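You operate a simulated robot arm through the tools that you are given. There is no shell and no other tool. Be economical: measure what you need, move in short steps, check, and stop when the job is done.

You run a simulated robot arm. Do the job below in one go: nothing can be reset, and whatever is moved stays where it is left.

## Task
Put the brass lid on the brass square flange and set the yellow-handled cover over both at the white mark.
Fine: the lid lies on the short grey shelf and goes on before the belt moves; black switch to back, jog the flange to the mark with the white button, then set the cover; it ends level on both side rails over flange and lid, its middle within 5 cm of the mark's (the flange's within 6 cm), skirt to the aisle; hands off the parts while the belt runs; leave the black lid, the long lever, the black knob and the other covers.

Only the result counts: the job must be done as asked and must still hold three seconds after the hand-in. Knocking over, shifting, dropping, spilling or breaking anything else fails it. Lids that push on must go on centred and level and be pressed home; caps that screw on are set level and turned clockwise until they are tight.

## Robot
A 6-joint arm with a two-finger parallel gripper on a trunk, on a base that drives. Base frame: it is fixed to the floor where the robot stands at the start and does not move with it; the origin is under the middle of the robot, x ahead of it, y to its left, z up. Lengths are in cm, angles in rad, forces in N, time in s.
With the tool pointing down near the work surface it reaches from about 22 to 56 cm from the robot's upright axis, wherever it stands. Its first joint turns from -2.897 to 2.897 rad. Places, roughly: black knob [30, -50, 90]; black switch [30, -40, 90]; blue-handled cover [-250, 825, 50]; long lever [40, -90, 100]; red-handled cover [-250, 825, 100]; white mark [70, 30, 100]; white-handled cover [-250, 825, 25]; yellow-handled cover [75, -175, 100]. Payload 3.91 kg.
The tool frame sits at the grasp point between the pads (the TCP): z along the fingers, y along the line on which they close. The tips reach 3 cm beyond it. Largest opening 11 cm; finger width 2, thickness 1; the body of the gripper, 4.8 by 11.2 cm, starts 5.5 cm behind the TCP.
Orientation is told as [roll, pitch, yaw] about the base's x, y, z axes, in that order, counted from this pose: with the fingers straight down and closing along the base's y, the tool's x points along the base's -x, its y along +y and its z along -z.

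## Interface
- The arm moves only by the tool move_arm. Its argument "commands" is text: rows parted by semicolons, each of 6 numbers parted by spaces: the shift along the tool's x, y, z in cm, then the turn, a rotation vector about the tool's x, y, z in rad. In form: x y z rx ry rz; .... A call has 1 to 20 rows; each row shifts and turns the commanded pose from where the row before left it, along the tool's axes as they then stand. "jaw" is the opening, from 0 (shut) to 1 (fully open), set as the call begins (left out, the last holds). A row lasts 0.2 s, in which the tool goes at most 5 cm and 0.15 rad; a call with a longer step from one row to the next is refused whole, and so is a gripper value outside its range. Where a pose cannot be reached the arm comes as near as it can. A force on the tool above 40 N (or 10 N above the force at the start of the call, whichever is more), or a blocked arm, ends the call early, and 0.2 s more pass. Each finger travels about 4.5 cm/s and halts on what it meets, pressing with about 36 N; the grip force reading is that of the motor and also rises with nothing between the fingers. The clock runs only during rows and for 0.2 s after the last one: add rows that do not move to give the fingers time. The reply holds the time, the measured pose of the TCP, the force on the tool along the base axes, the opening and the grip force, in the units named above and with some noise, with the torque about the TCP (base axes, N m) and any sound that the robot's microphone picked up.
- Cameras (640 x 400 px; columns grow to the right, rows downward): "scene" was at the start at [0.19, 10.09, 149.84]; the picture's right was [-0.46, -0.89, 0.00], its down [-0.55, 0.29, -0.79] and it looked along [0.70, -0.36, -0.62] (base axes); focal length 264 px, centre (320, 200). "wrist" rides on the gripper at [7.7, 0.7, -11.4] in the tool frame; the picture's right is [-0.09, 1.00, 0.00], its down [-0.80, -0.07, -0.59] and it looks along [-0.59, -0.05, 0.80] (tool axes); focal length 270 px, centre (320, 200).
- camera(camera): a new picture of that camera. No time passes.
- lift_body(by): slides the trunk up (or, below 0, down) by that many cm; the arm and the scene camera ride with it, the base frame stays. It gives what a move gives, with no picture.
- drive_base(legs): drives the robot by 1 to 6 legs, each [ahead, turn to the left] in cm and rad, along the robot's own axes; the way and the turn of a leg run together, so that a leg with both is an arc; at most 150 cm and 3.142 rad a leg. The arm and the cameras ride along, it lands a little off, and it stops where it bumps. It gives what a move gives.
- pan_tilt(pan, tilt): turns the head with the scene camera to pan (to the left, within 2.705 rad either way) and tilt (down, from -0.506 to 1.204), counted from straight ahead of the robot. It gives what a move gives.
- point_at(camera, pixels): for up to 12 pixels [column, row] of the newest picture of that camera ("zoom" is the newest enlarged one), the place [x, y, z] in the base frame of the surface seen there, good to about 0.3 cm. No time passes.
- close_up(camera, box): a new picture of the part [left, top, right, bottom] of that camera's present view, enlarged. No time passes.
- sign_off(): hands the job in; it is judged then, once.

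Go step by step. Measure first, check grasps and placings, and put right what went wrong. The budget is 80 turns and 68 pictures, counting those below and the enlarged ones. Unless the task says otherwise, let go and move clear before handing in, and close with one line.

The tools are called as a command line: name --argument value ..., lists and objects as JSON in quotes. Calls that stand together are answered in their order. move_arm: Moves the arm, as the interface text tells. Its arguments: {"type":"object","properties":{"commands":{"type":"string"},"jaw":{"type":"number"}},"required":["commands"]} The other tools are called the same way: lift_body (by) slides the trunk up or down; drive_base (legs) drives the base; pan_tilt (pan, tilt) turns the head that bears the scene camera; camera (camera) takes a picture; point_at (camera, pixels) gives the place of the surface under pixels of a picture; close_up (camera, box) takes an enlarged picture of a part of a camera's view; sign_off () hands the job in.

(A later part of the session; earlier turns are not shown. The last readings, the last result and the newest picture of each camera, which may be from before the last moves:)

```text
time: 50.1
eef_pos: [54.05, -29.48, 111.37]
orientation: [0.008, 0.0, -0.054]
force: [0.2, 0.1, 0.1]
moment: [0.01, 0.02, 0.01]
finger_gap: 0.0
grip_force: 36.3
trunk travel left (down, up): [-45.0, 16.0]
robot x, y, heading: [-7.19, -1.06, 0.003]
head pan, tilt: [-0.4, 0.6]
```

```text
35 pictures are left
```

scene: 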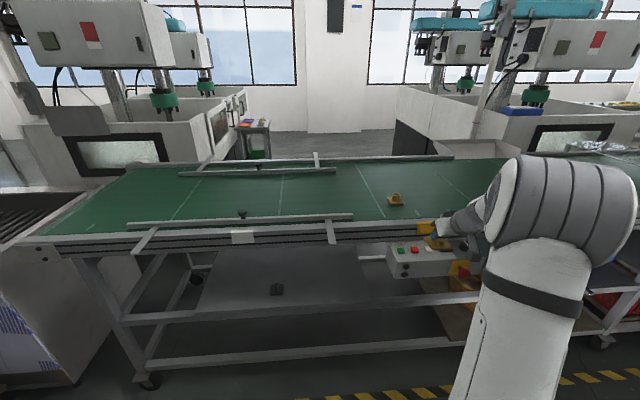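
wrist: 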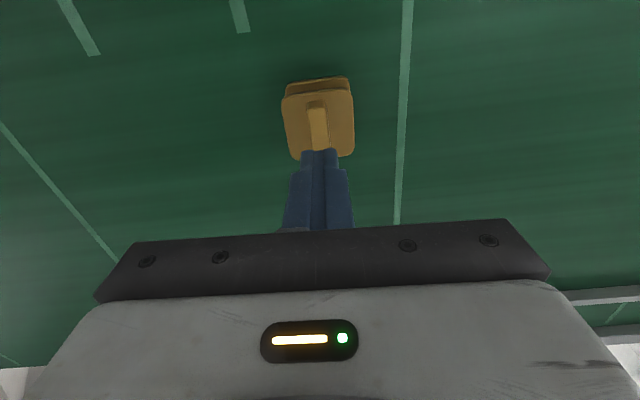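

The shut fingers are about 1.4 cm short of the ridge centre. I'll shift, lower to just above it and press gently.

move_arm --commands "-1.45 0.05 0 0 0 -0.05; 0 0 3.2 0 0 0; 0 0 3.2 0 0 0; 0 0 0 0 0 0; 0 0 0.2 0 0 0; 0 0 0.2 0 0 0; 0 0 0.2 0 0 0; 0 0 0.2 0 0 0; 0 0 0.2 0 0 0; 0 0 0.2 0 0 0"

move_arm --commands "0 0 -2 0 0 0; 0 0 -3 0 0 0; 0 0 -3 0 0 0; 0 0 0 0 0 0"

close_up --camera "scene" --box '[324, 180, 388, 220]'

point_at --camera "zoom" --pixels '[[250, 200], [322, 272], [455, 243], [300, 230], [440, 225], [242, 280], [314, 372], [450, 330]]'

```text
time: 52.4
eef_pos: [55.46, -29.43, 104.14]
orientation: [0.005, -0.01, -0.003]
force: [2.8, -1.1, 21.9]
moment: [-0.05, 0.1, 0.03]
finger_gap: 0.01
grip_force: 36.3
trunk travel left (down, up): [-45.0, 16.0]
robot x, y, heading: [-7.04, -0.86, 0.002]
head pan, tilt: [-0.4, 0.6]
```

```text
time: 53.4
eef_pos: [55.58, -29.54, 111.85]
orientation: [0.01, -0.003, -0.003]
force: [-0.8, 0.3, 0.3]
moment: [0.05, -0.01, -0.02]
finger_gap: 0.0
grip_force: 36.0
trunk travel left (down, up): [-45.0, 16.0]
robot x, y, heading: [-7.37, -0.83, 0.007]
head pan, tilt: [-0.4, 0.6]
```

```text
10.00 times, centred on (356, 200) of scene
```

zoom: 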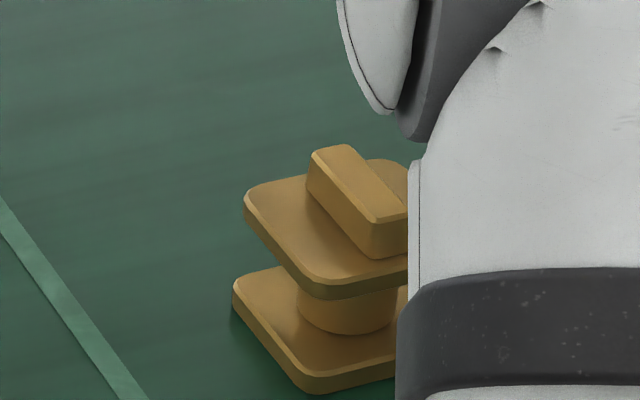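

```text
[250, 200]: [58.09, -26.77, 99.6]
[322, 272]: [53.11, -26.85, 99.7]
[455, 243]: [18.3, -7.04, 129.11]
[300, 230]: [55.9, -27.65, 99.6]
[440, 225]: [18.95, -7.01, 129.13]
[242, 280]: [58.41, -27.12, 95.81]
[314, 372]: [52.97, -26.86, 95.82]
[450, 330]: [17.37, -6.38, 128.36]
```

The 22 N push produced no further drop, so the lid is seated at 99.6–99.7. Next I'll carry the hand over to the control panel and read the switch.

move_arm --commands "4.2 -1.8 0 0 0 0; 4.2 -1.8 0 0 0 0; 4.2 -1.8 0 0 0 0; 4.2 -1.8 0 0 0 0; 4.2 -1.8 0 0 0 0; 4.2 -1.5 0 0 0 0; 0 0 2 0 0 0; 0 0 2 0 0 0; 0 0 0 0 0 0"

close_up --camera "wrist" --box '[160, 20, 480, 220]'

```text
time: 55.4
eef_pos: [30.47, -39.94, 107.67]
orientation: [0.009, -0.004, -0.003]
force: [-0.7, -0.5, -1.3]
moment: [0.01, -0.04, 0.03]
finger_gap: 0.03
grip_force: 35.6
trunk travel left (down, up): [-45.0, 16.0]
robot x, y, heading: [-7.5, -0.78, 0.009]
head pan, tilt: [-0.4, 0.6]
```

```text
2.00 times, centred on (320, 120) of wrist
```

zoom: 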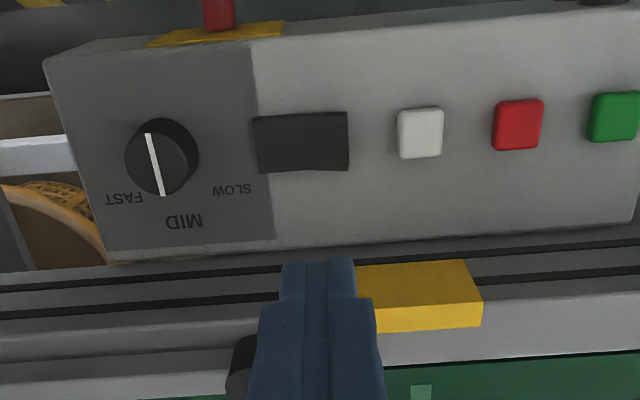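

The switch is a long rocker with its ends along y, at (255..350,140) in the zoom. I'll zoom in for labels and measure the heights of its ends.

close_up --camera "wrist" --box '[270, 60, 400, 120]'

point_at --camera "zoom" --pixels '[[80, 120], [160, 120], [235, 120], [80, 80], [235, 80], [400, 100], [320, 100], [400, 200], [130, 200], [560, 80], [80, 190]]'

```text
4.92 times, centred on (335, 90) of wrist
```

zoom: 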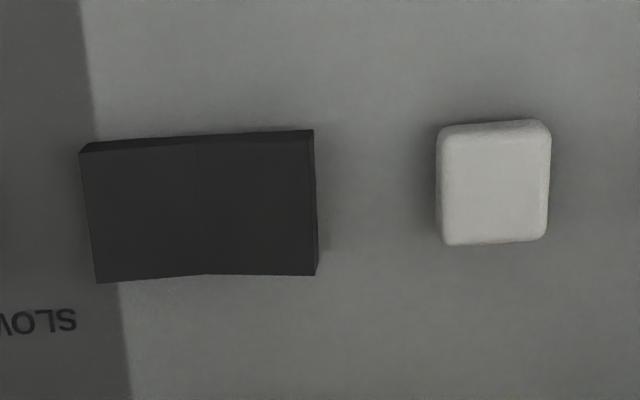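

```text
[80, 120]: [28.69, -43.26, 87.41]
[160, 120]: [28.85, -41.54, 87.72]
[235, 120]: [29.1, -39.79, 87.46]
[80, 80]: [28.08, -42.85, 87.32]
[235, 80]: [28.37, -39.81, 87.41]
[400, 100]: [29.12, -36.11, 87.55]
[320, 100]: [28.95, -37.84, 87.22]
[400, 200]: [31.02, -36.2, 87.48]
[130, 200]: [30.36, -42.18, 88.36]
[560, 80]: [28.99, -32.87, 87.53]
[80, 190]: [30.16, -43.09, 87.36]
```

point_at --camera "zoom" --pixels '[[100, 200], [150, 200], [200, 205], [250, 205], [300, 205], [150, 250], [300, 160], [493, 180], [100, 170]]'

```text
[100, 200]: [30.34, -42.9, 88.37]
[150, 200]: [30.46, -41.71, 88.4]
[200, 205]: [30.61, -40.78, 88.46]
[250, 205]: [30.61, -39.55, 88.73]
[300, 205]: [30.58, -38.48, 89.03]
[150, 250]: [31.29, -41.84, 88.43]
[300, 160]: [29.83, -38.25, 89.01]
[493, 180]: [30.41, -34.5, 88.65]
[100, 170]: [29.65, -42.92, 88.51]
```

The rocker's -y end is down (88.4) and its +y end is up (89.0), so I'll press the +y end at (30.5,-38.6). I'll go down with the fingers shut, then push gently.

move_arm --commands "0 1.35 0 0 0 0; 0 0 4 0 0 0; 0 0 4 0 0 0; 0 0 4 0 0 0; 0 0 3 0 0 0; 0 0 0 0 0 0; 0 0 0.2 0 0 0; 0 0 0.2 0 0 0; 0 0 0.2 0 0 0; 0 0 0.2 0 0 0; 0 0 0.2 0 0 0; 0 0 0.2 0 0 0"

```text
time: 58.0
eef_pos: [30.4, -38.46, 91.55]
orientation: [0.004, -0.005, -0.003]
force: [-0.6, -0.6, 11.9]
moment: [-0.15, 0.11, -0.01]
finger_gap: 0.0
grip_force: 35.6
trunk travel left (down, up): [-45.0, 16.0]
robot x, y, heading: [-7.48, -0.49, 0.004]
head pan, tilt: [-0.4, 0.6]
```

Tip at 88.55 with 12 N. I'll push a little further, then lift and check.

move_arm --commands "0 0 0.15 0 0 0; 0 0 0.15 0 0 0; 0 0 0 0 0 0"

move_arm --commands "0 0 -3 0 0 0; 0 2 -4 0 0 0; 0 2.1 -4 0 0 0; 0 0 -2 0 0 0; 0 0 0 0 0 0"

close_up --camera "wrist" --box '[200, 40, 360, 130]'

```text
time: 58.7
eef_pos: [30.3, -38.4, 91.61]
orientation: [0.002, -0.011, -0.005]
force: [-6.1, 8.6, 18.9]
moment: [0.02, 0.34, -0.09]
finger_gap: 0.01
grip_force: 36.1
trunk travel left (down, up): [-45.0, 16.0]
robot x, y, heading: [-7.4, -0.43, 0.003]
head pan, tilt: [-0.4, 0.6]
stopped in row 3: the force on the tool passed its limit (the readings are from after the stop); the commanded pose is now the measured one
```

```text
time: 59.9
eef_pos: [30.44, -34.57, 104.5]
orientation: [0.003, -0.007, -0.004]
force: [0.2, 1.1, -0.2]
moment: [0.0, 0.03, 0.02]
finger_gap: 0.03
grip_force: 35.8
trunk travel left (down, up): [-45.0, 16.0]
robot x, y, heading: [-7.42, -0.56, 0.009]
head pan, tilt: [-0.4, 0.6]
```

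```text
4.00 times, centred on (280, 85) of wrist
```

zoom: 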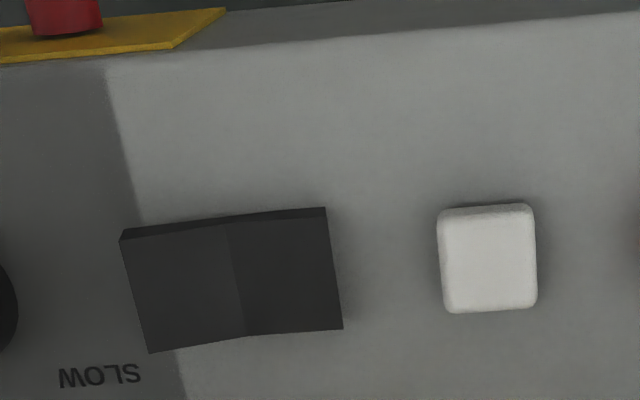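

The rocker's shading changed. I'll confirm the end heights, then hover over the white button.

point_at --camera "zoom" --pixels '[[150, 285], [190, 285], [235, 280], [280, 275], [320, 275], [488, 260], [450, 260], [525, 260], [488, 300]]'

move_arm --commands "0 0 4 0 0 0; 0 0 4 0 0 0; 0 0 4 0 0 0; 0 0 0 0 0 0"

pan_tilt --pan 0.0 --tilt 0.65

camera --camera "scene"

```text
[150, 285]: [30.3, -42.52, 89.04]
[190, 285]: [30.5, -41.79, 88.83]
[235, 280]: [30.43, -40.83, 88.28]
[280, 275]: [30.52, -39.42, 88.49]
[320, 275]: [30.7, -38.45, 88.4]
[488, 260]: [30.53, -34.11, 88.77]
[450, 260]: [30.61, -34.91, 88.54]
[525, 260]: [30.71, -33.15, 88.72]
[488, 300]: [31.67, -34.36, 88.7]
```

```text
time: 60.9
eef_pos: [30.61, -34.56, 92.38]
orientation: [0.003, -0.008, -0.005]
force: [0.7, 0.1, -0.2]
moment: [0.03, 0.01, 0.01]
finger_gap: 0.0
grip_force: 36.4
trunk travel left (down, up): [-45.0, 16.0]
robot x, y, heading: [-7.19, -0.29, 0.004]
head pan, tilt: [-0.4, 0.6]
```

```text
time: 61.8
eef_pos: [30.51, -34.54, 92.36]
orientation: [0.004, -0.007, -0.004]
force: [-0.5, -0.1, 0.2]
moment: [-0.02, 0.02, -0.04]
finger_gap: 0.02
grip_force: 35.9
trunk travel left (down, up): [-45.0, 16.0]
robot x, y, heading: [-6.89, -0.89, 0.005]
head pan, tilt: [0.0, 0.649]
```

```text
30 pictures are left
```

scene: 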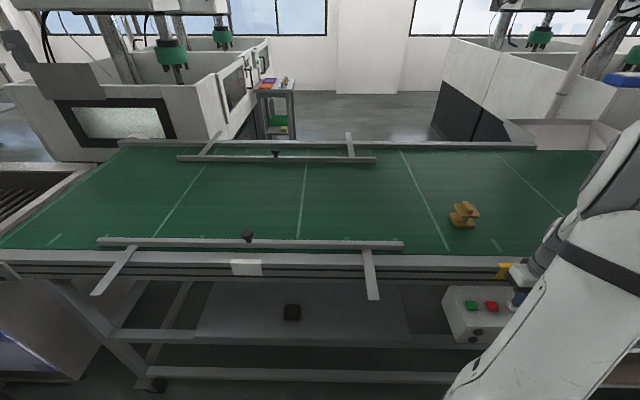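

The switch is over: -y end up at 89.0, +y end at 88.4. I'll make a short press of the white button to learn the belt's direction and step.

move_arm --commands "0 0 0.5 0 0 0; 0 0 0.3 0 0 0; 0 0 0.2 0 0 0; 0 0 0 0 0 0; 0 0 -1 0 0 0; 0 0 -0.5 0 0 0"

close_up --camera "scene" --box '[160, 120, 560, 370]'

```text
time: 63.1
eef_pos: [30.35, -34.35, 92.92]
orientation: [0.004, -0.007, -0.004]
force: [0.1, 0.8, 0.1]
moment: [0.01, 0.0, 0.01]
finger_gap: 0.0
grip_force: 35.6
trunk travel left (down, up): [-45.0, 16.0]
robot x, y, heading: [-7.39, -0.62, 0.011]
head pan, tilt: [0.0, 0.649]
heard: click
```

```text
1.60 times, centred on (360, 245) of scene
```

zoom: 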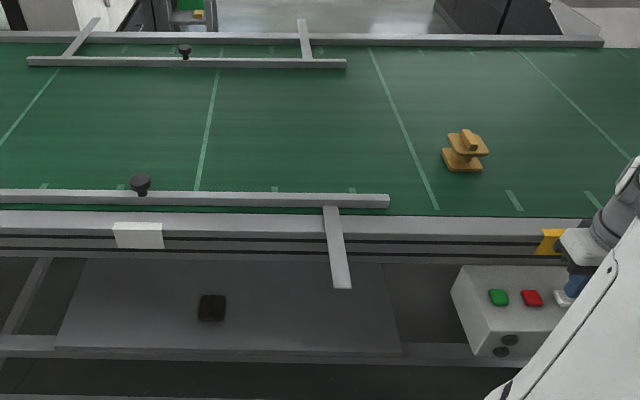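

The flange moved left in the picture, toward +y and the mark. I'll measure how far.

point_at --camera "zoom" --pixels '[[466, 137], [470, 141], [446, 157], [455, 171], [485, 165]]'

```text
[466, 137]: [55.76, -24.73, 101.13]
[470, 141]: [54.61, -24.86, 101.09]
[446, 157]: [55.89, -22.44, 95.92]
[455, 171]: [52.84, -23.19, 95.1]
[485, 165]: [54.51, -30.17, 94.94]
```

It moved about 4.7 cm. I'll hold the button for about 2 s to see whether the belt runs while pressed.

move_arm --commands "0 0 1 0 0 0; 0 0 0.3 0 0 0; 0 0 0.2 0 0 0; 0 0 0 0 0 0; 0 0 0 0 0 0; 0 0 0 0 0 0; 0 0 0 0 0 0; 0 0 0 0 0 0; 0 0 0 0 0 0; 0 0 0 0 0 0; 0 0 0 0 0 0; 0 0 -1 0 0 0; 0 0 -0.5 0 0 0"

close_up --camera "scene" --box '[160, 120, 560, 370]'

```text
time: 66.0
eef_pos: [30.5, -34.53, 92.86]
orientation: [0.005, -0.007, -0.006]
force: [-0.4, 0.3, -0.5]
moment: [-0.01, 0.01, -0.02]
finger_gap: 0.02
grip_force: 36.0
trunk travel left (down, up): [-45.0, 16.0]
robot x, y, heading: [-7.39, -0.46, 0.006]
head pan, tilt: [0.0, 0.649]
heard: click
```

```text
1.60 times, centred on (360, 245) of scene
```

zoom: 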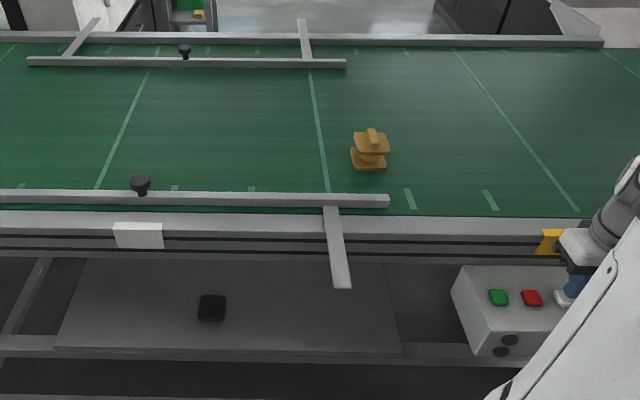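

point_at --camera "zoom" --pixels '[[371, 131], [375, 142], [352, 165], [387, 166], [371, 168]]'

```text
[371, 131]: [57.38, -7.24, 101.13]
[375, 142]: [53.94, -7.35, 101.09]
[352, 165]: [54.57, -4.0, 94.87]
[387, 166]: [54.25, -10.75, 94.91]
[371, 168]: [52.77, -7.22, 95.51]
```

Held, the belt runs at about 9.15 cm/s, and the flange is now at y=-7.3 with 40.7 to go. I'll hold for about 28 cm, then finish with a finer press.

move_arm --commands "0 0 1 0 0 0; 0 0 0.3 0 0 0; 0 0 0.2 0 0 0; 0 0 0 0 0 0; 0 0 0 0 0 0; 0 0 0 0 0 0; 0 0 0 0 0 0; 0 0 0 0 0 0; 0 0 0 0 0 0; 0 0 0 0 0 0; 0 0 0 0 0 0; 0 0 0 0 0 0; 0 0 0 0 0 0; 0 0 0 0 0 0; 0 0 0 0 0 0; 0 0 0 0 0 0; 0 0 0 0 0 0; 0 0 -1 0 0 0; 0 0 -0.5 0 0 0"

close_up --camera "scene" --box '[160, 120, 560, 370]'

```text
time: 70.0
eef_pos: [30.52, -34.51, 93.11]
orientation: [0.003, -0.006, -0.003]
force: [0.4, 0.7, -0.2]
moment: [-0.04, -0.01, 0.02]
finger_gap: 0.0
grip_force: 36.0
trunk travel left (down, up): [-45.0, 16.0]
robot x, y, heading: [-7.12, -0.82, 0.006]
head pan, tilt: [0.0, 0.649]
heard: click
```

```text
1.60 times, centred on (360, 245) of scene
```

zoom: 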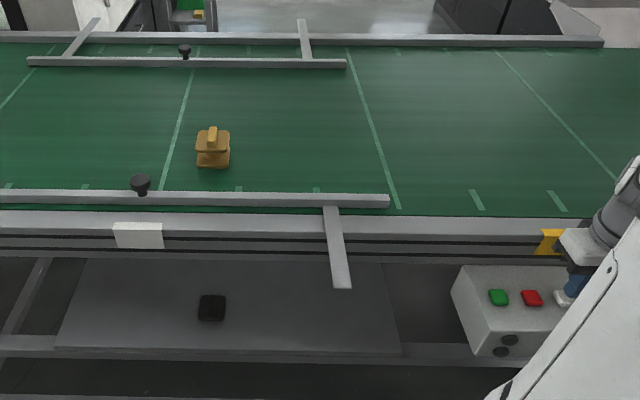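

point_at --camera "zoom" --pixels '[[213, 130], [211, 146], [197, 164], [229, 164], [137, 235], [115, 232], [161, 236]]'

```text
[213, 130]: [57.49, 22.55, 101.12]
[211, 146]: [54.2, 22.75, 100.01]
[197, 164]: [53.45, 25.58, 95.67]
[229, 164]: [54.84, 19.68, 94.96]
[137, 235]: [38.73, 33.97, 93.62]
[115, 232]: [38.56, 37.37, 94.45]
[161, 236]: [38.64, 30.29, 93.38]
```

The flange is at y=22.6 and the mark's middle at about 33.5, leaving about 10.9 to go. I'll hold for four rows.

move_arm --commands "0 0 1 0 0 0; 0 0 0.3 0 0 0; 0 0 0.2 0 0 0; 0 0 0 0 0 0; 0 0 0 0 0 0; 0 0 0 0 0 0; 0 0 0 0 0 0; 0 0 -1 0 0 0; 0 0 -0.5 0 0 0"

close_up --camera "scene" --box '[160, 120, 560, 370]'

point_at --camera "zoom" --pixels '[[147, 130], [151, 129], [148, 146], [155, 165], [140, 235], [155, 129]]'

```text
time: 72.0
eef_pos: [30.62, -34.53, 92.8]
orientation: [0.003, -0.006, -0.004]
force: [0.1, 0.1, 1.0]
moment: [0.02, 0.0, 0.01]
finger_gap: 0.02
grip_force: 36.0
trunk travel left (down, up): [-45.0, 16.0]
robot x, y, heading: [-7.3, -0.87, 0.004]
head pan, tilt: [0.0, 0.649]
heard: click
```

```text
1.60 times, centred on (360, 245) of scene
```

zoom: 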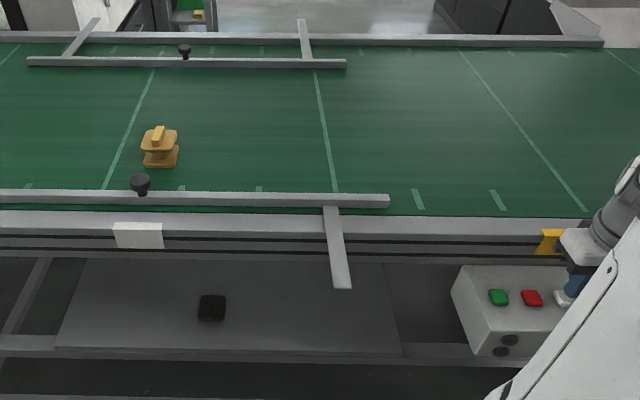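

```text
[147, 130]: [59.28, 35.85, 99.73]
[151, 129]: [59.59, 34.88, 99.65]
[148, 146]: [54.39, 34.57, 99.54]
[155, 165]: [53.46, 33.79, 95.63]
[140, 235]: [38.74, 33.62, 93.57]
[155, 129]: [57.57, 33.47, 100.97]
```

The flange is at y≈33.5, matching the mark at 33.6. I'll raise the hand, back away, bring the arm in front and drive toward the cover at y≈-175.

move_arm --commands "0 0 -4 0 0 0; 0 0 -4 0 0 0; 0 0 -4 0 0 0; 0 0 -4 0 0 0; 0 0 -3 0 0 0; 0 0 0 0 0 0"

drive_base --legs '[[-45, 0]]'

move_arm --commands "0 4.5 0 0 0 0; 0 4.5 0 0 0 0; 0 4.5 0 0 0 0; 0 4.5 0 0 0 0; 0 4.5 0 0 0 0; 0 4.5 0 0 0 0; 0 4 0 0 0 0; 0 0 0 0 0 0"

drive_base --legs '[[0, -1.571], [130, 0], [0, 1.571]]'

pan_tilt --pan -0.2 --tilt 0.55

camera --camera "scene"

```text
time: 73.3
eef_pos: [30.28, -34.61, 111.85]
orientation: [0.002, -0.007, -0.004]
force: [0.4, -0.5, 0.4]
moment: [0.01, 0.0, 0.0]
finger_gap: 0.01
grip_force: 36.3
trunk travel left (down, up): [-45.0, 16.0]
robot x, y, heading: [-7.35, -0.83, 0.006]
head pan, tilt: [0.0, 0.649]
```

```text
time: 76.1
eef_pos: [-14.71, -34.76, 111.86]
orientation: [0.004, -0.01, -0.007]
force: [0.6, 0.6, -0.6]
moment: [-0.03, -0.02, -0.02]
finger_gap: 0.0
grip_force: 36.5
trunk travel left (down, up): [-45.0, 16.0]
robot x, y, heading: [-52.07, -0.92, 0.004]
head pan, tilt: [0.0, 0.649]
```

```text
time: 77.9
eef_pos: [-14.66, -3.78, 111.96]
orientation: [0.003, -0.008, -0.009]
force: [-0.4, 0.6, 0.4]
moment: [-0.01, 0.02, 0.05]
finger_gap: 0.0
grip_force: 36.2
trunk travel left (down, up): [-45.0, 16.0]
robot x, y, heading: [-51.76, -1.16, 0.003]
head pan, tilt: [0.0, 0.649]
```

```text
time: 92.1
eef_pos: [-15.45, -134.19, 111.98]
orientation: [0.003, -0.007, -0.013]
force: [-0.4, 0.0, 0.1]
moment: [0.03, 0.01, 0.01]
finger_gap: 0.01
grip_force: 36.1
trunk travel left (down, up): [-45.0, 16.0]
robot x, y, heading: [-53.27, -130.48, -0.006]
head pan, tilt: [0.0, 0.649]
```

```text
time: 92.8
eef_pos: [-15.64, -134.17, 112.0]
orientation: [0.003, -0.007, -0.013]
force: [-0.5, -0.7, 0.6]
moment: [0.02, -0.03, 0.0]
finger_gap: 0.02
grip_force: 35.4
trunk travel left (down, up): [-45.0, 16.0]
robot x, y, heading: [-52.86, -131.02, -0.01]
head pan, tilt: [-0.201, 0.55]
```

```text
25 pictures are left
```

scene: 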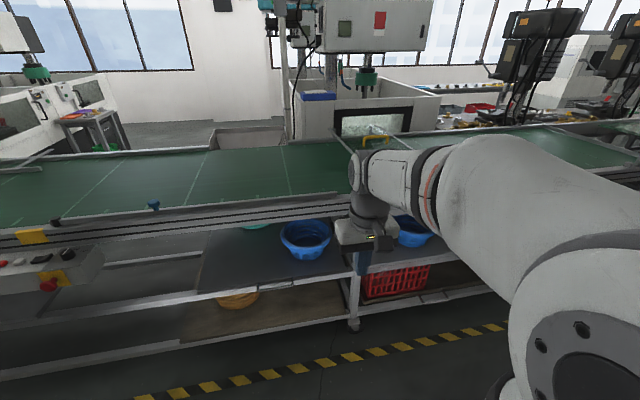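

The yellow handle shows at (375,140), partly hidden by the arm. I'll drive 45 cm further along, still well back, and look again.

drive_base --legs '[[0, -1.561], [42, 0], [0, 1.571]]'

pan_tilt --pan 0.1 --tilt 0.45

camera --camera "scene"

```text
time: 103.0
eef_pos: [-14.82, -174.31, 112.1]
orientation: [0.004, -0.008, 0.026]
force: [-0.8, 0.2, 0.7]
moment: [0.01, 0.01, 0.0]
finger_gap: 0.03
grip_force: 36.2
trunk travel left (down, up): [-45.0, 16.0]
robot x, y, heading: [-52.26, -173.06, 0.021]
head pan, tilt: [-0.201, 0.55]
```

```text
time: 103.8
eef_pos: [-14.73, -174.48, 112.03]
orientation: [0.004, -0.007, 0.027]
force: [0.4, 0.0, -0.1]
moment: [0.01, 0.0, 0.04]
finger_gap: 0.02
grip_force: 36.0
trunk travel left (down, up): [-45.0, 16.0]
robot x, y, heading: [-52.19, -173.04, 0.027]
head pan, tilt: [0.099, 0.45]
```

```text
24 pictures are left
```

scene: 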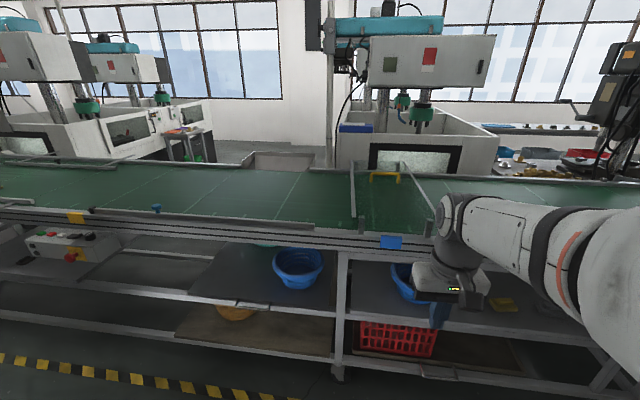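

I'll zoom in on the yellow handle and cover at about (385,190).

close_up --camera "scene" --box '[320, 145, 464, 235]'

point_at --camera "zoom" --pixels '[[290, 155], [230, 140], [350, 150], [228, 165], [353, 175], [290, 190], [160, 170], [160, 300], [470, 200], [290, 280], [420, 170], [180, 90]]'

```text
4.44 times, centred on (392, 190) of scene
```

zoom: 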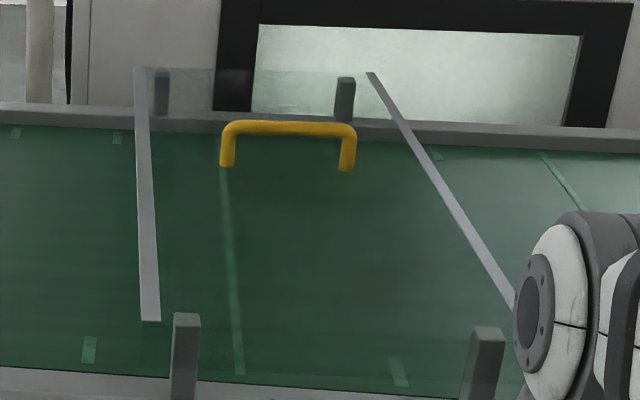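

```text
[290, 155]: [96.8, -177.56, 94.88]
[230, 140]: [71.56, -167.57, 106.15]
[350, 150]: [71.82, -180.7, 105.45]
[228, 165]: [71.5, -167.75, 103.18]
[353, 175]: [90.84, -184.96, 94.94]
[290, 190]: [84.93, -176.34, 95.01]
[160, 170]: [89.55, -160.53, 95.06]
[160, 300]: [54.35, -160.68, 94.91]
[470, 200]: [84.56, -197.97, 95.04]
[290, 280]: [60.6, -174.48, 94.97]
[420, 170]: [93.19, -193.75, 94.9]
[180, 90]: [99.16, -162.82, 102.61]
```

The cover is a clear sheet with grey side bars and a yellow handle. I'll measure the bars, the posts and the handle.

point_at --camera "zoom" --pixels '[[142, 90], [148, 220], [152, 312], [375, 80], [440, 185], [500, 285], [187, 322], [187, 360], [488, 335], [346, 85], [163, 80], [290, 128]]'

close_up --camera "scene" --box '[346, 190, 442, 250]'

```text
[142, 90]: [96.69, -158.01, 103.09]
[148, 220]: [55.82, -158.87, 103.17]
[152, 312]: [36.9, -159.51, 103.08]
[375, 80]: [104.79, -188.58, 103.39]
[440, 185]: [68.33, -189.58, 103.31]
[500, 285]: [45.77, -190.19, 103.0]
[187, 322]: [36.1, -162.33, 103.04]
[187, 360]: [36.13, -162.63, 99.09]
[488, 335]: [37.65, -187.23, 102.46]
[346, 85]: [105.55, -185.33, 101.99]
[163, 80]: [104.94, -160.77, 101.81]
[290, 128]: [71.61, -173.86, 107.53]
```

```text
6.67 times, centred on (394, 220) of scene
```

zoom: 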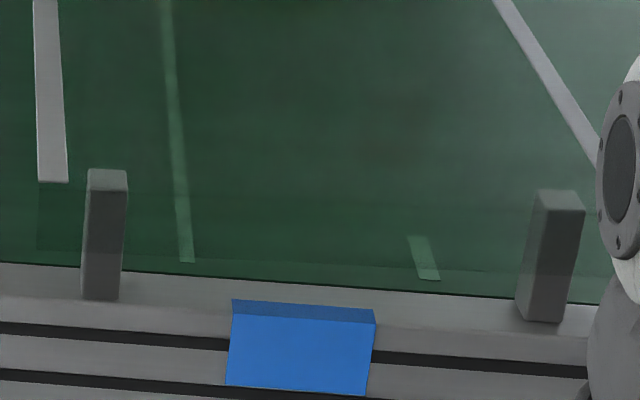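

The cover is a clear sheet at z≈103 (x 36–106, y -158.5…-190) on four corner legs that stand on the conveyor's side rails. Its handle runs along y at x=71.6 with its top at 107.5. I'll grasp it with the robot parallel to the belt so I can lift it and drive straight along; first step is to raise the trunk, pull in and turn left.

lift_body --by 14

drive_base --legs '[[55, 0], [0, 1.544]]'

```text
time: 105.5
eef_pos: [-14.8, -174.37, 126.0]
orientation: [0.004, -0.008, 0.028]
force: [0.7, 0.2, -1.1]
moment: [-0.01, 0.05, 0.01]
finger_gap: 0.0
grip_force: 35.8
trunk travel left (down, up): [-59.0, 2.0]
robot x, y, heading: [-52.44, -172.9, 0.029]
head pan, tilt: [0.099, 0.45]
```

```text
time: 112.4
eef_pos: [4.89, -134.2, 125.92]
orientation: [0.005, -0.006, 1.568]
force: [-0.2, -0.3, -0.4]
moment: [-0.04, 0.02, 0.01]
finger_gap: 0.01
grip_force: 36.5
trunk travel left (down, up): [-59.0, 2.0]
robot x, y, heading: [1.38, -171.54, 1.554]
head pan, tilt: [0.099, 0.45]
```

The robot stands parallel to the belt at (1.4,-171.5), and the fingers now close along world x, as the handle needs. I'll swing the hand over toward the handle at z≈126, without turning the tool.

move_arm --commands "1.8 -3.75 0 0 0 0; 1.8 -3.75 0 0 0 0; 1.8 -3.75 0 0 0 0; 1.8 -3.75 0 0 0 0; 1.8 -3.75 0 0 0 0; 1.8 -3.75 0 0 0 0; 1.8 -3.75 0 0 0 0; 1.8 -3.75 0 0 0 0; 1.8 -3.75 0 0 0 0; 1.8 -3.75 0 0 0 0; 0 0 0 0 0 0; 0 0 0 0 0 0" --jaw 0.4

```text
time: 115.0
eef_pos: [42.38, -152.51, 125.63]
orientation: [0.005, -0.008, 1.571]
force: [0.7, 0.0, 0.1]
moment: [0.0, -0.02, 0.0]
finger_gap: 4.4
grip_force: 0.0
trunk travel left (down, up): [-59.0, 2.0]
robot x, y, heading: [1.77, -171.66, 1.558]
head pan, tilt: [0.099, 0.45]
```

Tracking well. I'll continue toward (70,-174).

move_arm --commands "2.7 -3.45 0 0 0 0; 2.7 -3.45 0 0 0 0; 2.7 -3.45 0 0 0 0; 2.7 -3.45 0 0 0 0; 2.7 -3.45 0 0 0 0; 2.7 -3.45 0 0 0 0; 2.7 -3.45 0 0 0 0; 2.7 -3.45 0 0 0 0; 0 0 0 0 0 0; 0 0 0 0 0 0"

camera --camera "wrist"

```text
time: 117.2
eef_pos: [69.88, -174.0, 125.5]
orientation: [0.004, -0.009, 1.571]
force: [0.2, 0.4, 0.2]
moment: [0.0, 0.03, 0.01]
finger_gap: 4.39
grip_force: 0.1
trunk travel left (down, up): [-59.0, 2.0]
robot x, y, heading: [1.65, -171.9, 1.555]
head pan, tilt: [0.099, 0.45]
```

```text
21 pictures are left
```

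wrist: 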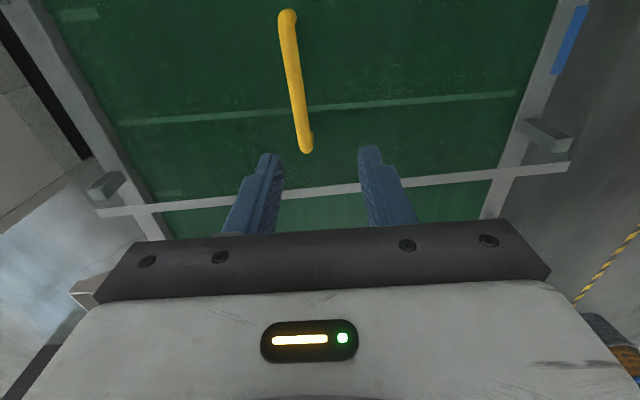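

The handle is in view running from (287,15) to (305,148). I'll measure its ends, the sheet corners and the leg tops.

point_at --camera "wrist" --pixels '[[288, 20], [295, 80], [303, 140], [300, 110], [306, 148], [105, 186], [548, 135], [104, 212], [560, 170], [330, 192], [285, 15]]'

```text
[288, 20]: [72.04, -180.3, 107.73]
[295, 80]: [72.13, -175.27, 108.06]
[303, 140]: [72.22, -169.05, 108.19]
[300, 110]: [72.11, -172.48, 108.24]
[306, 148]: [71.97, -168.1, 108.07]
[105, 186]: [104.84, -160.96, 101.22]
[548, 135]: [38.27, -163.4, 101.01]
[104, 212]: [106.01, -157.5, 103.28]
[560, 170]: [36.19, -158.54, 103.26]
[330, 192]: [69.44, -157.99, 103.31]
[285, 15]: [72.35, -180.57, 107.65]
```

The handle bar is centred at (72.1,-174.2) with its top at 108.1. I'll align and come down around it.

move_arm --commands "0.2 -2.2 0 0 0 0; 0 0 4 0 0 0; 0 0 4 0 0 0; 0 0 4 0 0 0; 0 0 0 0 0 0; 0 0 0 0 0 0"

close_up --camera "wrist" --box '[160, 0, 480, 240]'

```text
time: 118.6
eef_pos: [72.26, -174.05, 113.47]
orientation: [0.004, -0.007, 1.568]
force: [0.4, -0.6, 0.9]
moment: [0.02, 0.01, 0.01]
finger_gap: 4.39
grip_force: 0.0
trunk travel left (down, up): [-59.0, 2.0]
robot x, y, heading: [1.42, -171.76, 1.556]
head pan, tilt: [0.099, 0.45]
```

```text
1.67 times, centred on (320, 120) of wrist
```

zoom: 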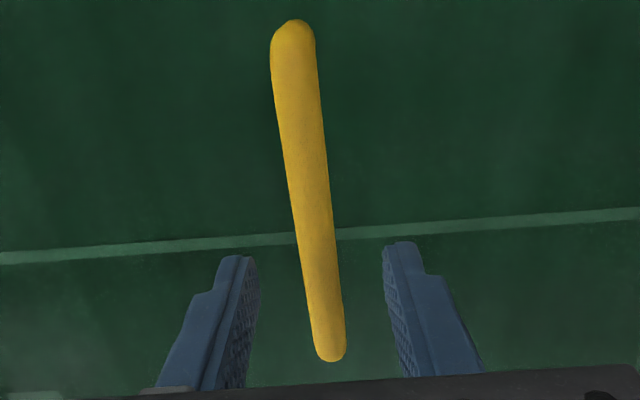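

The bar runs between the fingers. I'll go down to z≈107.6 and close.

move_arm --commands "0 0 3 0 0 0; 0 0 2.9 0 0 0; 0 0 0 0 0 0; 0 0 0 0 0 0"

move_arm --commands "0 0 0 0 0 0; 0 0 0 0 0 0; 0 0 0 0 0 0; 0 0 0 0 0 0; 0 0 0 0 0 0" --jaw 0

move_arm --commands "0 0 -0.5 0 0 0; 0 0 -0.5 0 0 0; 0 0 -0.5 0 0 0; 0 0 -0.5 0 0 0; 0 0 0 0 0 0; 0 0 0 0 0 0"

```text
time: 119.6
eef_pos: [72.15, -174.05, 107.53]
orientation: [0.003, -0.007, 1.568]
force: [-0.1, 0.4, 0.3]
moment: [0.03, 0.03, 0.02]
finger_gap: 4.42
grip_force: 0.0
trunk travel left (down, up): [-59.0, 2.0]
robot x, y, heading: [1.14, -171.96, 1.558]
head pan, tilt: [0.099, 0.45]
```

```text
time: 120.8
eef_pos: [72.18, -174.07, 107.61]
orientation: [0.004, -0.007, 1.571]
force: [2.5, -0.7, 1.1]
moment: [-0.09, 0.01, 0.78]
finger_gap: 1.58
grip_force: 36.0
trunk travel left (down, up): [-59.0, 2.0]
robot x, y, heading: [1.73, -171.98, 1.556]
head pan, tilt: [0.099, 0.45]
```

```text
time: 122.2
eef_pos: [72.15, -174.09, 109.56]
orientation: [0.004, -0.007, 1.567]
force: [-0.7, 0.3, -10.2]
moment: [0.06, 0.04, 0.02]
finger_gap: 1.55
grip_force: 35.6
trunk travel left (down, up): [-59.0, 2.0]
robot x, y, heading: [1.72, -171.78, 1.555]
head pan, tilt: [0.099, 0.45]
```

The cover is up with about 10 N and no moment. I'll raise it to z≈126 and look ahead along the belt for the lever and other obstacles.

move_arm --commands "0 0 -2 0 0 0; 0 0 -3 0 0 0; 0 0 -3 0 0 0; 0 0 -3 0 0 0; 0 0 -3 0 0 0; 0 0 -2.5 0 0 0; 0 0 0 0 0 0; 0 0 0 0 0 0"

pan_tilt --pan -0.7 --tilt 0.45

camera --camera "scene"

```text
time: 124.0
eef_pos: [72.2, -174.16, 125.93]
orientation: [0.006, -0.008, 1.569]
force: [0.6, -0.7, -10.6]
moment: [-0.02, -0.13, 0.03]
finger_gap: 1.59
grip_force: 35.8
trunk travel left (down, up): [-59.0, 2.0]
robot x, y, heading: [1.52, -171.49, 1.552]
head pan, tilt: [0.099, 0.45]
```

```text
time: 125.1
eef_pos: [72.1, -174.21, 126.04]
orientation: [0.003, -0.007, 1.57]
force: [0.5, -0.5, -10.2]
moment: [-0.02, -0.14, 0.0]
finger_gap: 1.56
grip_force: 36.5
trunk travel left (down, up): [-59.0, 2.0]
robot x, y, heading: [1.56, -171.73, 1.555]
head pan, tilt: [-0.7, 0.45]
```

```text
19 pictures are left
```

scene: 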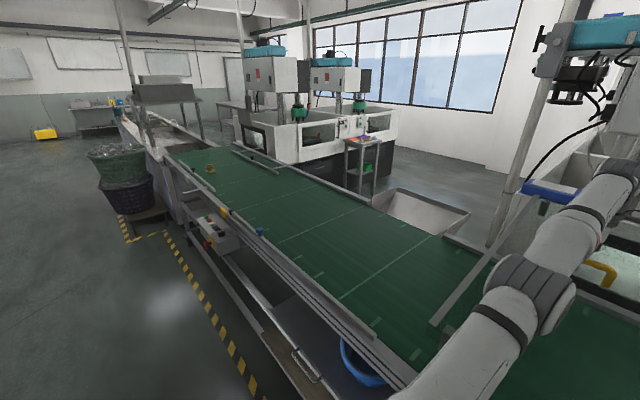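

The way along the belt looks clear of tall things. I'll check heights and x positions of the nearest items beside the far rail.

point_at --camera "scene" --pixels '[[260, 231], [225, 211], [508, 215], [380, 195], [440, 212], [392, 160], [345, 175], [268, 158], [300, 120], [355, 105], [210, 168], [270, 290]]'

```text
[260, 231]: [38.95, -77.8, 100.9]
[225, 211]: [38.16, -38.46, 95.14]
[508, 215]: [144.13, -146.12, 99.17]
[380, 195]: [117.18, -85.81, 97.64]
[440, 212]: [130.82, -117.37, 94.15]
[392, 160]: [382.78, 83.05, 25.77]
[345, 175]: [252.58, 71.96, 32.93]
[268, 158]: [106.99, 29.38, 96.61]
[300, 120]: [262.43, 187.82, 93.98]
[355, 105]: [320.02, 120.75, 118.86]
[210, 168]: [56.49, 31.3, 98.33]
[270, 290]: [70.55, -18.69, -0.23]
```

The lever's blue end tops out at about z 101, while the cover's legs are at about 113, so it is clear. I'll drive 100 cm ahead and check.

drive_base --legs '[[100, 0]]'

pan_tilt --pan -0.6 --tilt 0.5

camera --camera "scene"

```text
time: 130.3
eef_pos: [73.51, -72.91, 126.03]
orientation: [0.003, -0.007, 1.574]
force: [0.3, 0.2, -9.8]
moment: [-0.08, -0.14, 0.0]
finger_gap: 1.56
grip_force: 36.6
trunk travel left (down, up): [-59.0, 2.0]
robot x, y, heading: [2.88, -71.02, 1.559]
head pan, tilt: [-0.7, 0.45]
```

```text
time: 131.0
eef_pos: [73.5, -72.95, 125.88]
orientation: [0.004, -0.008, 1.571]
force: [-0.1, 0.2, -10.0]
moment: [-0.05, -0.12, 0.02]
finger_gap: 1.56
grip_force: 36.1
trunk travel left (down, up): [-59.0, 2.0]
robot x, y, heading: [2.57, -71.05, 1.556]
head pan, tilt: [-0.6, 0.499]
```

```text
18 pictures are left
```

scene: 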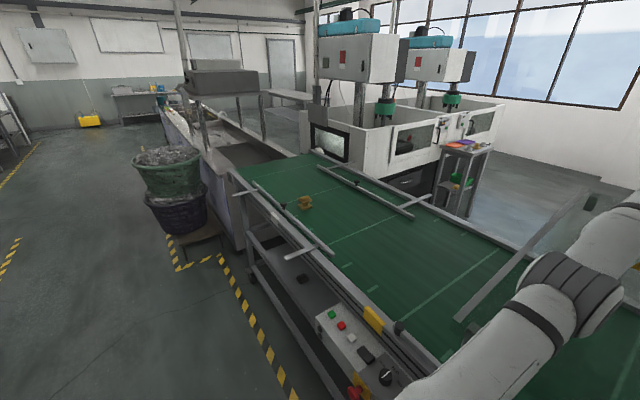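

The path remains clear. I'll check the machine's near faces, then drive the remaining ~106 cm.

point_at --camera "scene" --pixels '[[350, 150], [385, 165], [300, 130], [390, 100], [307, 204], [470, 145], [330, 180], [410, 205], [352, 125]]'

drive_base --legs '[[95, 0]]'

```text
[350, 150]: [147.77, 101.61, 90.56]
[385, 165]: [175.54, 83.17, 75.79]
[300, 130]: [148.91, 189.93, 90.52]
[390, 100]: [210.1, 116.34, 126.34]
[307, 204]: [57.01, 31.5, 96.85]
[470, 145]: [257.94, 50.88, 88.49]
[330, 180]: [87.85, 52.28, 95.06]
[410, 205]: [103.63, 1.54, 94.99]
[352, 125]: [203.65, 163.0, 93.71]
```

```text
time: 136.0
eef_pos: [74.59, 21.92, 125.99]
orientation: [0.006, -0.006, 1.574]
force: [0.2, 0.5, -9.8]
moment: [-0.04, -0.14, -0.01]
finger_gap: 1.55
grip_force: 35.8
trunk travel left (down, up): [-59.0, 2.0]
robot x, y, heading: [3.52, 23.5, 1.557]
head pan, tilt: [-0.6, 0.499]
```

Now at (74.6, 21.9). I'll drive 11.6 more and bring x back to 72.15.

drive_base --legs '[[11.6, 0]]'

move_arm --commands "0 1.3 0 0 0 0; 0 1.3 0 0 0 0; 0 0 0 0 0 0; 0 0 0 0 0 0"

pan_tilt --pan -1.5 --tilt 0.7

camera --camera "scene"

camera --camera "wrist"

```text
time: 137.2
eef_pos: [74.73, 33.7, 125.99]
orientation: [0.005, -0.006, 1.573]
force: [0.1, 1.2, -10.8]
moment: [-0.03, -0.13, 0.04]
finger_gap: 1.57
grip_force: 35.8
trunk travel left (down, up): [-59.0, 2.0]
robot x, y, heading: [3.92, 35.52, 1.556]
head pan, tilt: [-0.6, 0.499]
```

```text
time: 138.2
eef_pos: [72.15, 33.52, 125.92]
orientation: [0.006, -0.007, 1.572]
force: [-0.4, -0.5, -9.5]
moment: [-0.04, -0.16, -0.02]
finger_gap: 1.58
grip_force: 36.2
trunk travel left (down, up): [-59.0, 2.0]
robot x, y, heading: [4.22, 36.05, 1.56]
head pan, tilt: [-0.6, 0.499]
```

```text
time: 139.4
eef_pos: [72.1, 33.5, 125.91]
orientation: [0.006, -0.009, 1.572]
force: [0.2, -0.2, -9.5]
moment: [-0.04, -0.11, 0.0]
finger_gap: 1.57
grip_force: 35.9
trunk travel left (down, up): [-59.0, 2.0]
robot x, y, heading: [3.88, 35.49, 1.558]
head pan, tilt: [-1.499, 0.7]
```

```text
17 pictures are left
```

scene: 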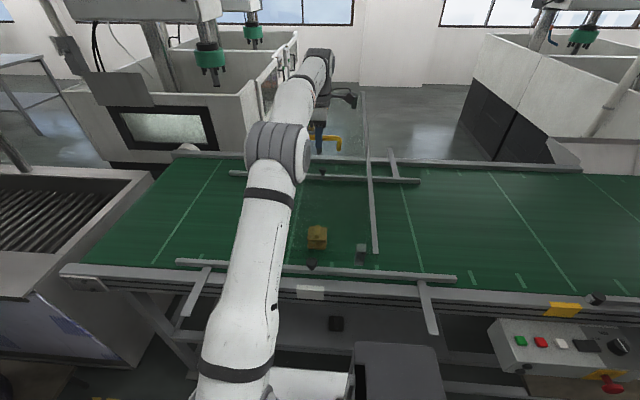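

```text
16 pictures are left
```

wrist: 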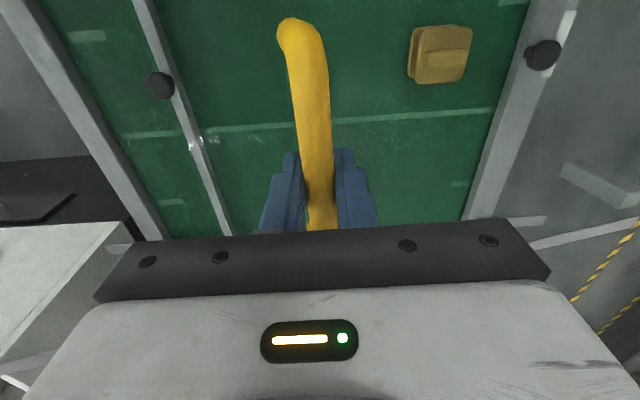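

The cover hangs over the mark. I'll measure its near leg and edge strip, and the two side rails under it.

point_at --camera "scene" --pixels '[[361, 248], [361, 262], [375, 248], [370, 180], [375, 283], [375, 276], [375, 292], [430, 165], [430, 160], [430, 170], [317, 231], [320, 134]]'

point_at --camera "wrist" --pixels '[[575, 172], [600, 185], [590, 230], [100, 140], [70, 90], [545, 60], [440, 50], [300, 40], [312, 130], [115, 235]]'

close_up --camera "scene" --box '[280, 80, 440, 300]'

```text
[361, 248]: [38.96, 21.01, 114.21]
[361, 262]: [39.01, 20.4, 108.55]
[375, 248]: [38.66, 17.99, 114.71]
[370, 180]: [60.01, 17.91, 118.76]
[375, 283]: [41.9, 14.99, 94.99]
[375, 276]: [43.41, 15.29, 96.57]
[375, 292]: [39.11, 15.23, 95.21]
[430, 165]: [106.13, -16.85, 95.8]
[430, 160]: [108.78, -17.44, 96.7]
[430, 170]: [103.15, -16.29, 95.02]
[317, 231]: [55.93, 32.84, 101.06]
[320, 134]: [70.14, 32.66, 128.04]
```

```text
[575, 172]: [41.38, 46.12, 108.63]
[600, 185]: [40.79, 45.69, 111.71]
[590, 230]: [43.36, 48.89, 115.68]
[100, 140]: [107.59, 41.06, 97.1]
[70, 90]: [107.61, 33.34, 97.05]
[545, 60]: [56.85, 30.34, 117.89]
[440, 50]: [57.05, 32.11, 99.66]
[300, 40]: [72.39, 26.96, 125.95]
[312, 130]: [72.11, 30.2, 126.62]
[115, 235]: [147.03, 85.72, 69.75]
```

```text
1.82 times, centred on (360, 190) of scene
```

zoom: 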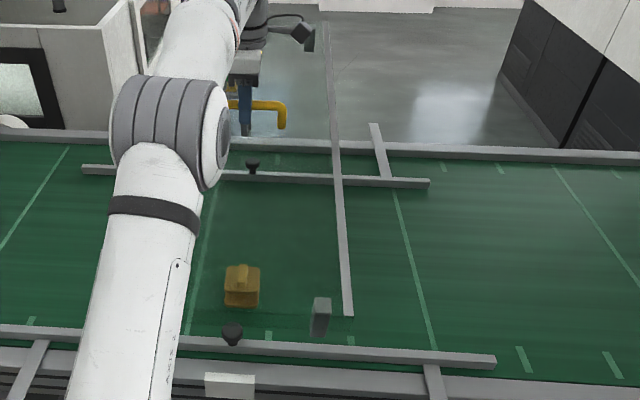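

The cover's middle is at y≈33.4, but it has swung in the grip: its near edge is low (114.7 at x 38.7 against 118.8 at x 60, about 0.19 rad). I'll tilt the hand by 0.19 to level it and re-measure.

move_arm --commands "0 0 0 -0.05 0 0; 0 0 0 -0.05 0 0; 0 0 0 -0.05 0 0; 0 0 0 -0.04 0 0; 0 0 0 0 0 0; 0 0 0 0 0 0; 0 0 0 0 0 0"

camera --camera "scene"

```text
time: 141.0
eef_pos: [71.33, 33.68, 125.49]
orientation: [0.193, -0.009, 1.572]
force: [-0.1, -0.1, -9.8]
moment: [-0.02, -0.21, 0.01]
finger_gap: 1.55
grip_force: 36.0
out of reach, approached as far as the arm can: row 4
trunk travel left (down, up): [-59.0, 2.0]
robot x, y, heading: [4.18, 35.53, 1.556]
head pan, tilt: [-1.499, 0.7]
```

```text
14 pictures are left
```

scene: 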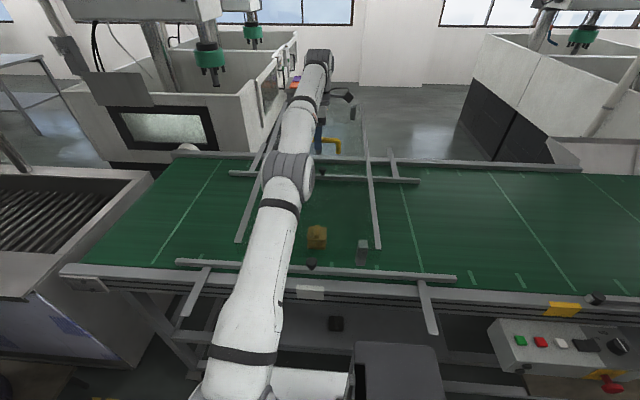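

point_at --camera "scene" --pixels '[[362, 243], [378, 244], [372, 190], [367, 140], [365, 120], [353, 112], [238, 240], [252, 200], [330, 140], [369, 165]]'

```text
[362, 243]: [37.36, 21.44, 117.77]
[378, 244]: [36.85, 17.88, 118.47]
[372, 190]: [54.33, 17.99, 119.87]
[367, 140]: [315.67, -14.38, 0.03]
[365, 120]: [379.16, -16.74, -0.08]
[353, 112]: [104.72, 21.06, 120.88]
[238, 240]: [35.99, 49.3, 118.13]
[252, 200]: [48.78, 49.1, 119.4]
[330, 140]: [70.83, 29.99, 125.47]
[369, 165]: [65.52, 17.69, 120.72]
```

The tilt is reduced to about 0.08, with the near edge at x 36.9 where it should be. I'll lower by 12 cm, where reach is better, and level it further.

move_arm --commands "0 -0.57 2.95 0 0 0; 0 -0.57 2.95 0 0 0; 0 -0.57 2.95 0 0 0; 0 -0.57 2.95 0 0 0; 0 0 0 0 0 0; 0 0 0 -0.04 0 0; 0 0 0 -0.04 0 0; 0 0 0 0 0 0; 0 0 0 0 0 0"

camera --camera "scene"

```text
time: 143.0
eef_pos: [71.33, 33.68, 113.47]
orientation: [0.275, -0.007, 1.571]
force: [0.2, -0.7, -10.9]
moment: [0.01, -0.2, 0.01]
finger_gap: 1.56
grip_force: 35.6
trunk travel left (down, up): [-59.0, 2.0]
robot x, y, heading: [4.3, 35.56, 1.561]
head pan, tilt: [-1.499, 0.7]
```

```text
13 pictures are left
```

scene: 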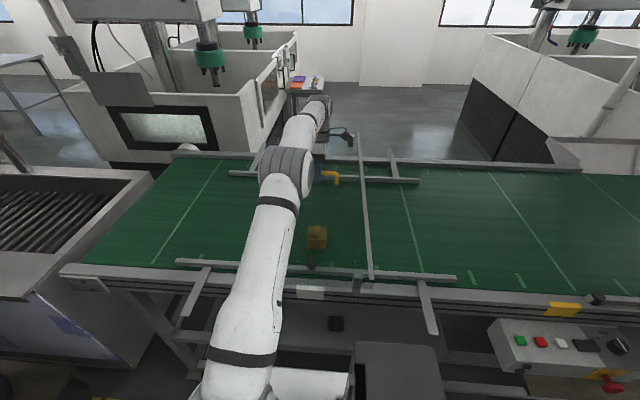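

point_at --camera "scene" --pixels '[[370, 275], [369, 270], [367, 240], [365, 200], [362, 165], [359, 140], [329, 177], [356, 270], [340, 180]]'

close_up --camera "scene" --box '[280, 120, 440, 310]'

```text
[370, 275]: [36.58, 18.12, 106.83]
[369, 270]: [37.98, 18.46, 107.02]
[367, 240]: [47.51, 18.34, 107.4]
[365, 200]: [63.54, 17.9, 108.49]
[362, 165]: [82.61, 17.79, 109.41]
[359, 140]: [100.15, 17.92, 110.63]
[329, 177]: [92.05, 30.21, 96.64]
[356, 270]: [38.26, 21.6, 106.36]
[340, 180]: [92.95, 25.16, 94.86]
```

```text
2.11 times, centred on (360, 215) of scene
```

zoom: 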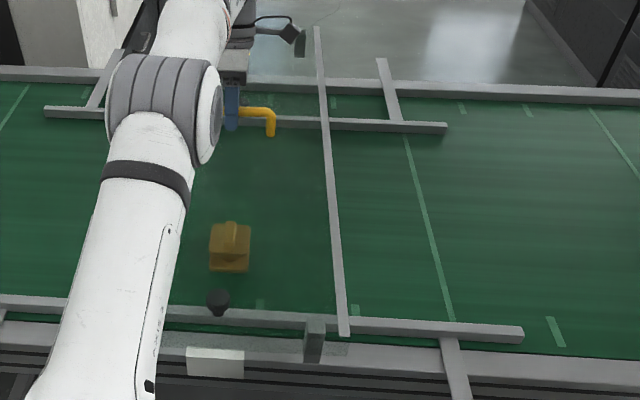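

The remaining tilt is about 0.06, near edge low by about 3.8 cm over its length, and it slips in the grip when pushed further. The near legs will land first and the cover will level itself. I'll lower 3.2 to just above touching.

move_arm --commands "0 -0.29 1.03 0 0 0; 0 -0.29 1.03 0 0 0; 0 -0.29 1.03 0 0 0; 0 0 0 0 0 0; 0 0 0 0 0 0"

close_up --camera "scene" --box '[320, 240, 400, 300]'

point_at --camera "zoom" --pixels '[[280, 230], [265, 270], [290, 270], [280, 320], [270, 310], [390, 320], [400, 220], [450, 250], [200, 300]]'

```text
time: 144.2
eef_pos: [71.26, 33.67, 110.39]
orientation: [0.275, -0.009, 1.571]
force: [-0.5, -0.2, -9.9]
moment: [0.0, -0.2, 0.05]
finger_gap: 1.56
grip_force: 36.3
trunk travel left (down, up): [-59.0, 2.0]
robot x, y, heading: [3.94, 35.63, 1.554]
head pan, tilt: [-1.499, 0.7]
```

```text
6.67 times, centred on (360, 270) of scene
```

zoom: 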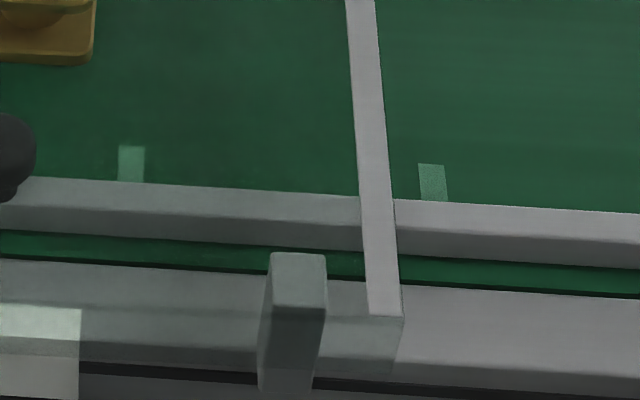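

```text
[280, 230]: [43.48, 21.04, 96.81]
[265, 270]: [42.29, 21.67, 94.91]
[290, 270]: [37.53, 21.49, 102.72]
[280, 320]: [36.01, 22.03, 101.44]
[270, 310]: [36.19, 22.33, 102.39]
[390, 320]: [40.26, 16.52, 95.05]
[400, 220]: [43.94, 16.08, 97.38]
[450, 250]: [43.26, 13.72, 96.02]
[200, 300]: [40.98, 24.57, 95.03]
```

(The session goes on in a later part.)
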